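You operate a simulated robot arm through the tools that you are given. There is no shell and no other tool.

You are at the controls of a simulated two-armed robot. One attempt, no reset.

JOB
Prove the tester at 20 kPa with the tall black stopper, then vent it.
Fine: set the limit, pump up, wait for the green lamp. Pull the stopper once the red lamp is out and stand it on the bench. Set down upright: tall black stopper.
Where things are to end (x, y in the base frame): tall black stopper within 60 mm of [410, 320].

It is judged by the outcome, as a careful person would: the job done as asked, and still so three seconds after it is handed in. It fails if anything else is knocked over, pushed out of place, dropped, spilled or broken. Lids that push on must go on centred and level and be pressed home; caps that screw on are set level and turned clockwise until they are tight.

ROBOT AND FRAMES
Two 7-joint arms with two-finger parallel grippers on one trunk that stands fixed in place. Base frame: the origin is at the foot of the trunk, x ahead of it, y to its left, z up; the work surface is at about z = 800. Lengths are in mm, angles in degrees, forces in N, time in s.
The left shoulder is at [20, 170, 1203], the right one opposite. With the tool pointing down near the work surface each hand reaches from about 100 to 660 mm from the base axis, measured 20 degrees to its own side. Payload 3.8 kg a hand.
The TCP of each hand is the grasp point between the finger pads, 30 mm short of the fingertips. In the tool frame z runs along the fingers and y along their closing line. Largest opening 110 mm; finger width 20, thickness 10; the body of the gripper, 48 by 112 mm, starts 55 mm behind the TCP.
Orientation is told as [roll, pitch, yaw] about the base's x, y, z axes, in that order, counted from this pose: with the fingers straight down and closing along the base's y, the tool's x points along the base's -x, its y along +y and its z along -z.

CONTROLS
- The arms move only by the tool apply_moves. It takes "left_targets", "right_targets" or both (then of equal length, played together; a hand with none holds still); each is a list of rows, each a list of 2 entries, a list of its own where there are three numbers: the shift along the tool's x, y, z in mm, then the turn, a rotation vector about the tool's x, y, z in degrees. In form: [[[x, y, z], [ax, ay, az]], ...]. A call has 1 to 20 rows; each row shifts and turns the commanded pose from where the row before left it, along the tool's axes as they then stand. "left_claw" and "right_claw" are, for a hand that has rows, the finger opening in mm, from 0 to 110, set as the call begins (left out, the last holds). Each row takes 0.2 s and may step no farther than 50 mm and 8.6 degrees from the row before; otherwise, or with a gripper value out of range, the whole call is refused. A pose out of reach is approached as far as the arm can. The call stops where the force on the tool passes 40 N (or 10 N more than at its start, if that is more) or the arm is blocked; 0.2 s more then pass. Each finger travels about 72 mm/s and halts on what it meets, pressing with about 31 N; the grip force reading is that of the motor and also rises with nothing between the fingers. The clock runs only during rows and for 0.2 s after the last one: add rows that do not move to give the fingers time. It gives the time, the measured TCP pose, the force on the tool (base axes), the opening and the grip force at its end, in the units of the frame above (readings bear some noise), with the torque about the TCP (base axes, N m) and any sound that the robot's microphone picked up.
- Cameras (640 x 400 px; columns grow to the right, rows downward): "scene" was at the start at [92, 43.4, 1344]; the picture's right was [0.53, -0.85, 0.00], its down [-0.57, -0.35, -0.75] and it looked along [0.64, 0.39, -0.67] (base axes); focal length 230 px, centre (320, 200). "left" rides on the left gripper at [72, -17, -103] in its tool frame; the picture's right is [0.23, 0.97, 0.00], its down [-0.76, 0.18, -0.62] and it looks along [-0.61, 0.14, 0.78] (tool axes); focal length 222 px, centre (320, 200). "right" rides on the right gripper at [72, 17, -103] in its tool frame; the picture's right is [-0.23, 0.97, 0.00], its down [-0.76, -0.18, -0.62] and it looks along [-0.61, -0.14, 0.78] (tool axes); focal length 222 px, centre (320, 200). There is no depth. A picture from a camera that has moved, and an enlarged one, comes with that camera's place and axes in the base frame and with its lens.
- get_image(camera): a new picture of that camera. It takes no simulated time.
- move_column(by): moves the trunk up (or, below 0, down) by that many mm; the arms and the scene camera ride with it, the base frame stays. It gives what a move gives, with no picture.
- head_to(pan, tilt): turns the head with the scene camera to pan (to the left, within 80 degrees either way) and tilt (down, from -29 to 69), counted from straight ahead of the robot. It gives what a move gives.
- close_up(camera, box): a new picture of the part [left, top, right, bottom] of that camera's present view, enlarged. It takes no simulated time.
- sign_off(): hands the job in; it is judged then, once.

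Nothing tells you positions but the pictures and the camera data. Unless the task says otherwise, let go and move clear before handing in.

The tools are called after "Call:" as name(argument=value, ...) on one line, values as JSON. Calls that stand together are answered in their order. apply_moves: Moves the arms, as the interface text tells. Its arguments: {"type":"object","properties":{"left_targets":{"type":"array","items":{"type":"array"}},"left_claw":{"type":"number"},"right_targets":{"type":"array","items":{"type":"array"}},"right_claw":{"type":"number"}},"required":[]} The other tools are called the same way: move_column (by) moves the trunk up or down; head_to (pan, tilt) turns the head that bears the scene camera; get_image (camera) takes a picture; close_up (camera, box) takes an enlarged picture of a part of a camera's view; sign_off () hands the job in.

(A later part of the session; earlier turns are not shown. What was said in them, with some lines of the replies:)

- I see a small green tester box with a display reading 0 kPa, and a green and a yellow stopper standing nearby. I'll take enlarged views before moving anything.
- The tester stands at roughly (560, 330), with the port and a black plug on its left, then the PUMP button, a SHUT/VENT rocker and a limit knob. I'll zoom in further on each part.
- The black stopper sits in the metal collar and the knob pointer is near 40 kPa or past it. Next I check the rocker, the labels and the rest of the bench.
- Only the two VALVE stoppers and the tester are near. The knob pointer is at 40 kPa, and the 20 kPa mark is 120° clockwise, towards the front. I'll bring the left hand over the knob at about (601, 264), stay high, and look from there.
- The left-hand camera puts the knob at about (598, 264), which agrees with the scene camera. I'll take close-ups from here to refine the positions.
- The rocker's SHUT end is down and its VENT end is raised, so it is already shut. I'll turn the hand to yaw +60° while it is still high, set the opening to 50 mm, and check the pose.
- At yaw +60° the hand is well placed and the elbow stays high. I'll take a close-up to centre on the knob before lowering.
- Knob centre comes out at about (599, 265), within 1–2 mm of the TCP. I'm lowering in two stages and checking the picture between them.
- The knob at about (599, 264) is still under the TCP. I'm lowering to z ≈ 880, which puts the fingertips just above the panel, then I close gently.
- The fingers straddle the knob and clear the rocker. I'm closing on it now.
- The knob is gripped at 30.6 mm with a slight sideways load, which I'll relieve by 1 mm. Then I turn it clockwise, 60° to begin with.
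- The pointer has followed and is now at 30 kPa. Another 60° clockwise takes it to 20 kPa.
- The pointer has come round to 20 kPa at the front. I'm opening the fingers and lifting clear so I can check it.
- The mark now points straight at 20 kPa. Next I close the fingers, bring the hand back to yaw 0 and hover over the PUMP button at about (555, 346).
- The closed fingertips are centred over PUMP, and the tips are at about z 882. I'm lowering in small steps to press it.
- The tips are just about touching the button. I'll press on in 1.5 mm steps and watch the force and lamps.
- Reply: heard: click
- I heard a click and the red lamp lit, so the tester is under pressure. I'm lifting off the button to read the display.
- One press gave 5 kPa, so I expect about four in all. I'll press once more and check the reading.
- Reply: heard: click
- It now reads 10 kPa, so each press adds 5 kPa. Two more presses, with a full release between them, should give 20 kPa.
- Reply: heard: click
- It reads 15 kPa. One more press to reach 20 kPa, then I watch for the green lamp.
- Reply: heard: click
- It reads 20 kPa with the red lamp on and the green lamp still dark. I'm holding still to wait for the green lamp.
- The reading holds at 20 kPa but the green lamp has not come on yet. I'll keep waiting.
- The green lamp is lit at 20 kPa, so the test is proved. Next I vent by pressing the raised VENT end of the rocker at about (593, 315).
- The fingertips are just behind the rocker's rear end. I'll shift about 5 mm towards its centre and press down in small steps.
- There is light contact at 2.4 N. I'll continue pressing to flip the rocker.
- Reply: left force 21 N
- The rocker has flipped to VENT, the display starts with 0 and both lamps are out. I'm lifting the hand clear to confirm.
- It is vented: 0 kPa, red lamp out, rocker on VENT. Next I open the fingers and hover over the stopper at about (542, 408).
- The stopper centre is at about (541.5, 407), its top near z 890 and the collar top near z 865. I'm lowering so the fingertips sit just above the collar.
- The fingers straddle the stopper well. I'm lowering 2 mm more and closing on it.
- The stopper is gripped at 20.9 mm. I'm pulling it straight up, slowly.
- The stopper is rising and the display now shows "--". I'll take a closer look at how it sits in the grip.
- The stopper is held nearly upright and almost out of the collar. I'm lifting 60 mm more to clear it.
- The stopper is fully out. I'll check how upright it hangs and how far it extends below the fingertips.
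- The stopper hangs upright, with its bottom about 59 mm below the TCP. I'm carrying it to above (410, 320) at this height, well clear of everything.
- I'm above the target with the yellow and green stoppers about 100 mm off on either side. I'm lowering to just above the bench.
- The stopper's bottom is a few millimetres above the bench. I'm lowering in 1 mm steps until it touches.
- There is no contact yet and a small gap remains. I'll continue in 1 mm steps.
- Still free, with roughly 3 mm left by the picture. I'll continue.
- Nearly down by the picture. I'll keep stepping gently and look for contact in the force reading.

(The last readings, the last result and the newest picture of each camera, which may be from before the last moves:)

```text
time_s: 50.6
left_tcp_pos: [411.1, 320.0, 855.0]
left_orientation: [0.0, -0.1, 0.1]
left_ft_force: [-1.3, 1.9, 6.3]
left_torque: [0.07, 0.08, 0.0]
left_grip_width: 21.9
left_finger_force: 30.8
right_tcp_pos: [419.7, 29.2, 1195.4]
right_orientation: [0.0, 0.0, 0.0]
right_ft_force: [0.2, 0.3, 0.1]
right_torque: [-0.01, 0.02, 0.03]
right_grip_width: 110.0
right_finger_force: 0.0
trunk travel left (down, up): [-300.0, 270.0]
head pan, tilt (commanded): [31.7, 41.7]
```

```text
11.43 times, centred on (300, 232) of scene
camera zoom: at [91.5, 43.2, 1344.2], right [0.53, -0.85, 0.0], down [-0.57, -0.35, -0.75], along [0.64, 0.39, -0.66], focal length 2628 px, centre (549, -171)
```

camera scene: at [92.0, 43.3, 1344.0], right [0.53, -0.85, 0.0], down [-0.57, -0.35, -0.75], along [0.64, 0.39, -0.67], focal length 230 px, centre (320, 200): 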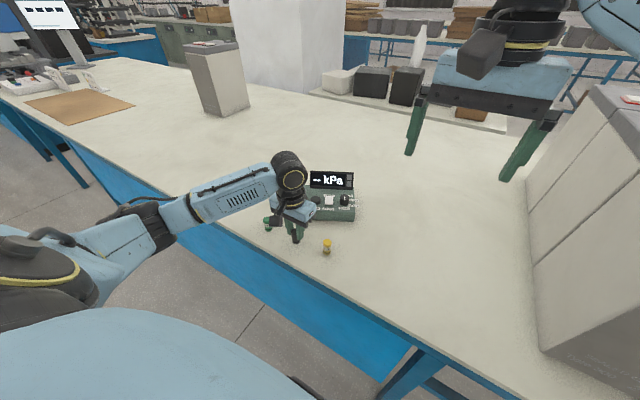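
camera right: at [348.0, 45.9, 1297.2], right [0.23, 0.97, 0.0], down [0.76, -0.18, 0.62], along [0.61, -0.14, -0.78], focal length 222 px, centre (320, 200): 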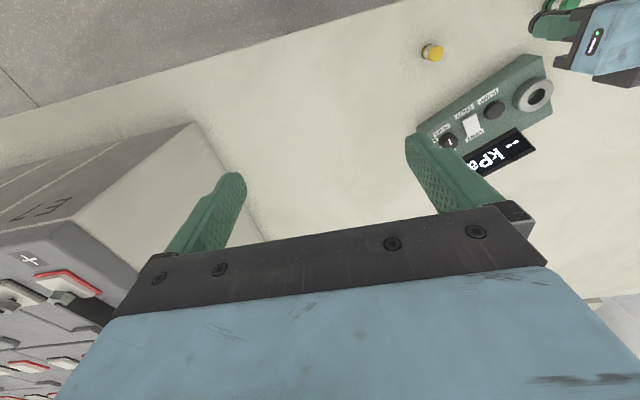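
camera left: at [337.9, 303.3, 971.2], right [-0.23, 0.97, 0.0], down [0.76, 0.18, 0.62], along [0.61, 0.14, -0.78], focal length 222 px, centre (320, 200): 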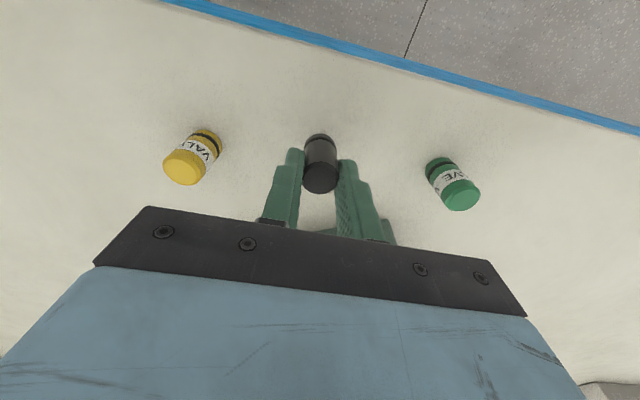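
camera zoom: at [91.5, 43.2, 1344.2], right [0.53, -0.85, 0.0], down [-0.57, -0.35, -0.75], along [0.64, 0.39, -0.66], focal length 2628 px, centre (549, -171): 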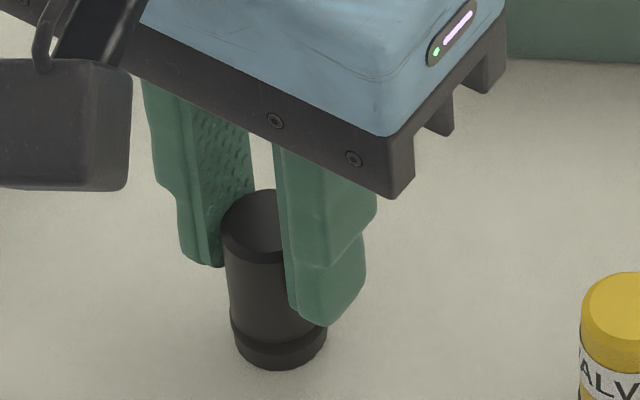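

It has touched down with 6 N of contact. I'm opening the fingers gently in place.

Call:
apply_moves(left_targets=[[[0, 0, 0], [0, 0, 0]], [[0, 0, 0], [0, 0, 0]], [[0, 0, 0], [0, 0, 0]]], left_claw=40)

Call:
close_up(camera="scene", box=[280, 215, 320, 250])

Call:
get_image(camera="left")

```text
time_s: 51.4
left_tcp_pos: [409.9, 320.6, 853.1]
left_orientation: [-0.1, 0.0, 0.0]
left_ft_force: [0.6, 0.0, 0.3]
left_torque: [-0.01, 0.0, 0.02]
left_grip_width: 40.1
left_finger_force: 0.0
right_tcp_pos: [420.9, 29.8, 1194.7]
right_orientation: [0.1, 0.0, 0.0]
right_ft_force: [-0.4, 1.0, 0.2]
right_torque: [-0.01, 0.02, -0.02]
right_grip_width: 110.2
right_finger_force: 0.0
trunk travel left (down, up): [-300.0, 270.0]
head pan, tilt (commanded): [31.7, 41.7]
```

```text
11.43 times, centred on (300, 232) of scene
camera zoom: at [91.9, 43.3, 1344.0], right [0.53, -0.85, 0.0], down [-0.57, -0.35, -0.75], along [0.64, 0.39, -0.67], focal length 2628 px, centre (549, -171)
```

zoom: 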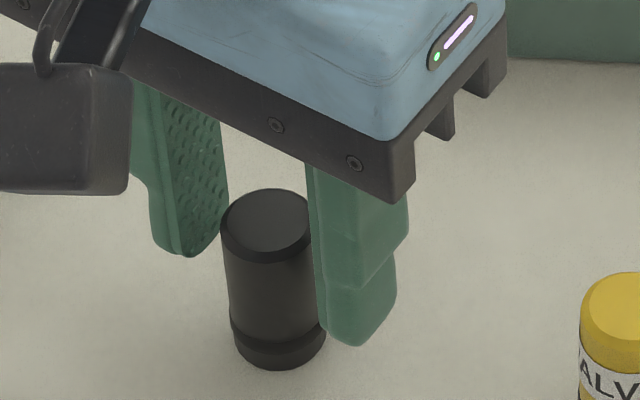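

```text
taken
camera left: at [337.2, 302.8, 956.4], right [-0.23, 0.97, 0.0], down [0.76, 0.18, 0.62], along [0.61, 0.14, -0.78], focal length 222 px, centre (320, 200)
```

left: 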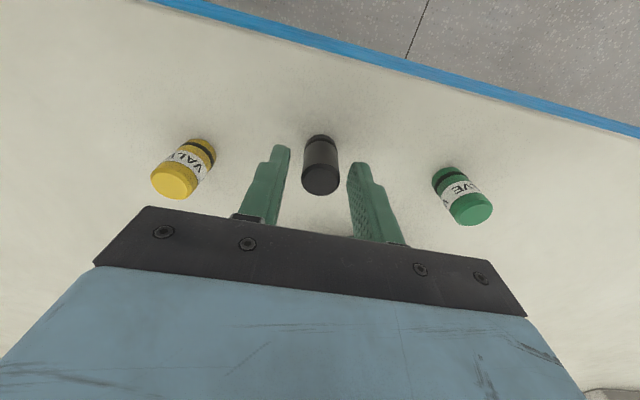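

The stopper stands upright on its own between the open fingers. I'm opening a little more and lifting straight up, clear of it.

Call:
apply_moves(left_targets=[[[0, 0, 0], [0, 0, 0]], [[0, 0, -10], [0, 0, 0]], [[0, 0, -20], [0, 0, 0]], [[0, 0, -40], [0, 0, 0]], [[0, 0, -40], [0, 0, 0]], [[0, 0, -40], [0, 0, 0]], [[0, 0, -40], [0, 0, 0]], [[0, 0, -40], [0, 0, 0]], [[0, 0, 0], [0, 0, 0]]], left_claw=54)

Call:
get_image(camera="scene")

Call:
close_up(camera="scene", box=[250, 160, 370, 265])

Call:
get_image(camera="left")

```text
time_s: 53.4
left_tcp_pos: [411.5, 320.6, 1082.2]
left_orientation: [0.0, 0.1, 0.1]
left_ft_force: [0.3, 0.2, 0.0]
left_torque: [-0.03, 0.0, -0.03]
left_grip_width: 54.0
left_finger_force: 0.1
right_tcp_pos: [420.5, 29.5, 1194.0]
right_orientation: [0.0, 0.1, -0.1]
right_ft_force: [-0.1, 0.4, -0.5]
right_torque: [0.0, -0.02, 0.03]
right_grip_width: 110.0
right_finger_force: 0.0
trunk travel left (down, up): [-300.0, 270.0]
head pan, tilt (commanded): [31.7, 41.7]
```

```text
taken
camera scene: at [92.2, 43.6, 1344.0], right [0.53, -0.85, 0.0], down [-0.57, -0.35, -0.75], along [0.64, 0.39, -0.67], focal length 230 px, centre (320, 200)
```

scene: 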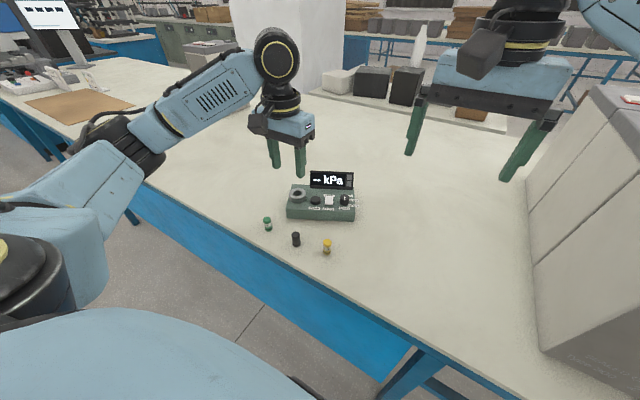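

```text
3.81 times, centred on (310, 212) of scene
camera zoom: at [92.2, 43.6, 1344.0], right [0.53, -0.85, 0.0], down [-0.57, -0.35, -0.75], along [0.64, 0.39, -0.67], focal length 876 px, centre (358, 152)
```

zoom: 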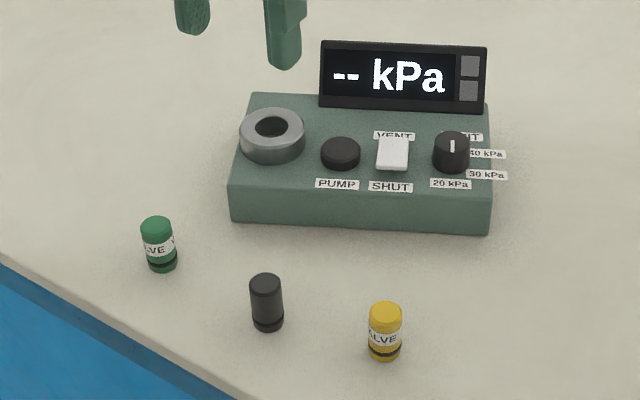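

```text
taken
camera left: at [339.0, 304.0, 1186.6], right [-0.23, 0.97, 0.0], down [0.76, 0.18, 0.62], along [0.61, 0.14, -0.78], focal length 222 px, centre (320, 200)
```

left: 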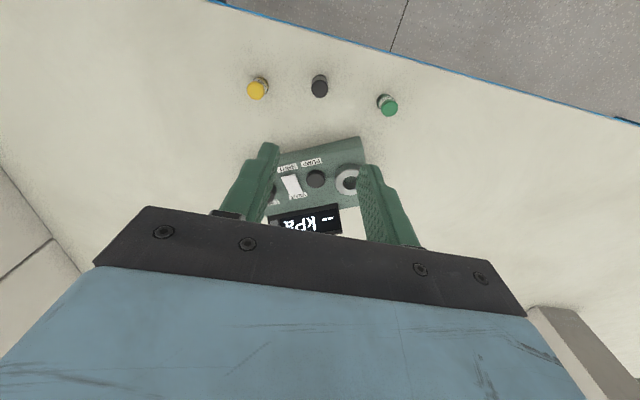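

The black stopper stands upright at about (408, 320), and the green and yellow stoppers and the tester are where they were. The tester was proved at 20 kPa with the green lamp, then vented with the red lamp out before I pulled the stopper. The hand is clear, so I'm handing in.

Call:
sign_off()

```text
The job is handed in.
```

The tester was proved at 20 kPa with the tall black stopper and then vented, and the job is handed in.

- **Limit and pump:** I turned the limit knob from 40 to 20 kPa. Four presses of the pump took the display to 20 kPa, and the green lamp came on after about five seconds of holding.
- **Vent:** I pressed the rocker over to VENT. The display dropped to 0 kPa and the red lamp went out before I touched the stopper.
- **Stopper:** I pulled it straight up and stood it upright on the bench. In the last picture it was at about (408, 320), a few millimetres from the target [410, 320].

The tester and the green and yellow stoppers had not moved in the final picture, and the left hand was lifted well clear. The rocker is still on VENT and the knob on 20 kPa.
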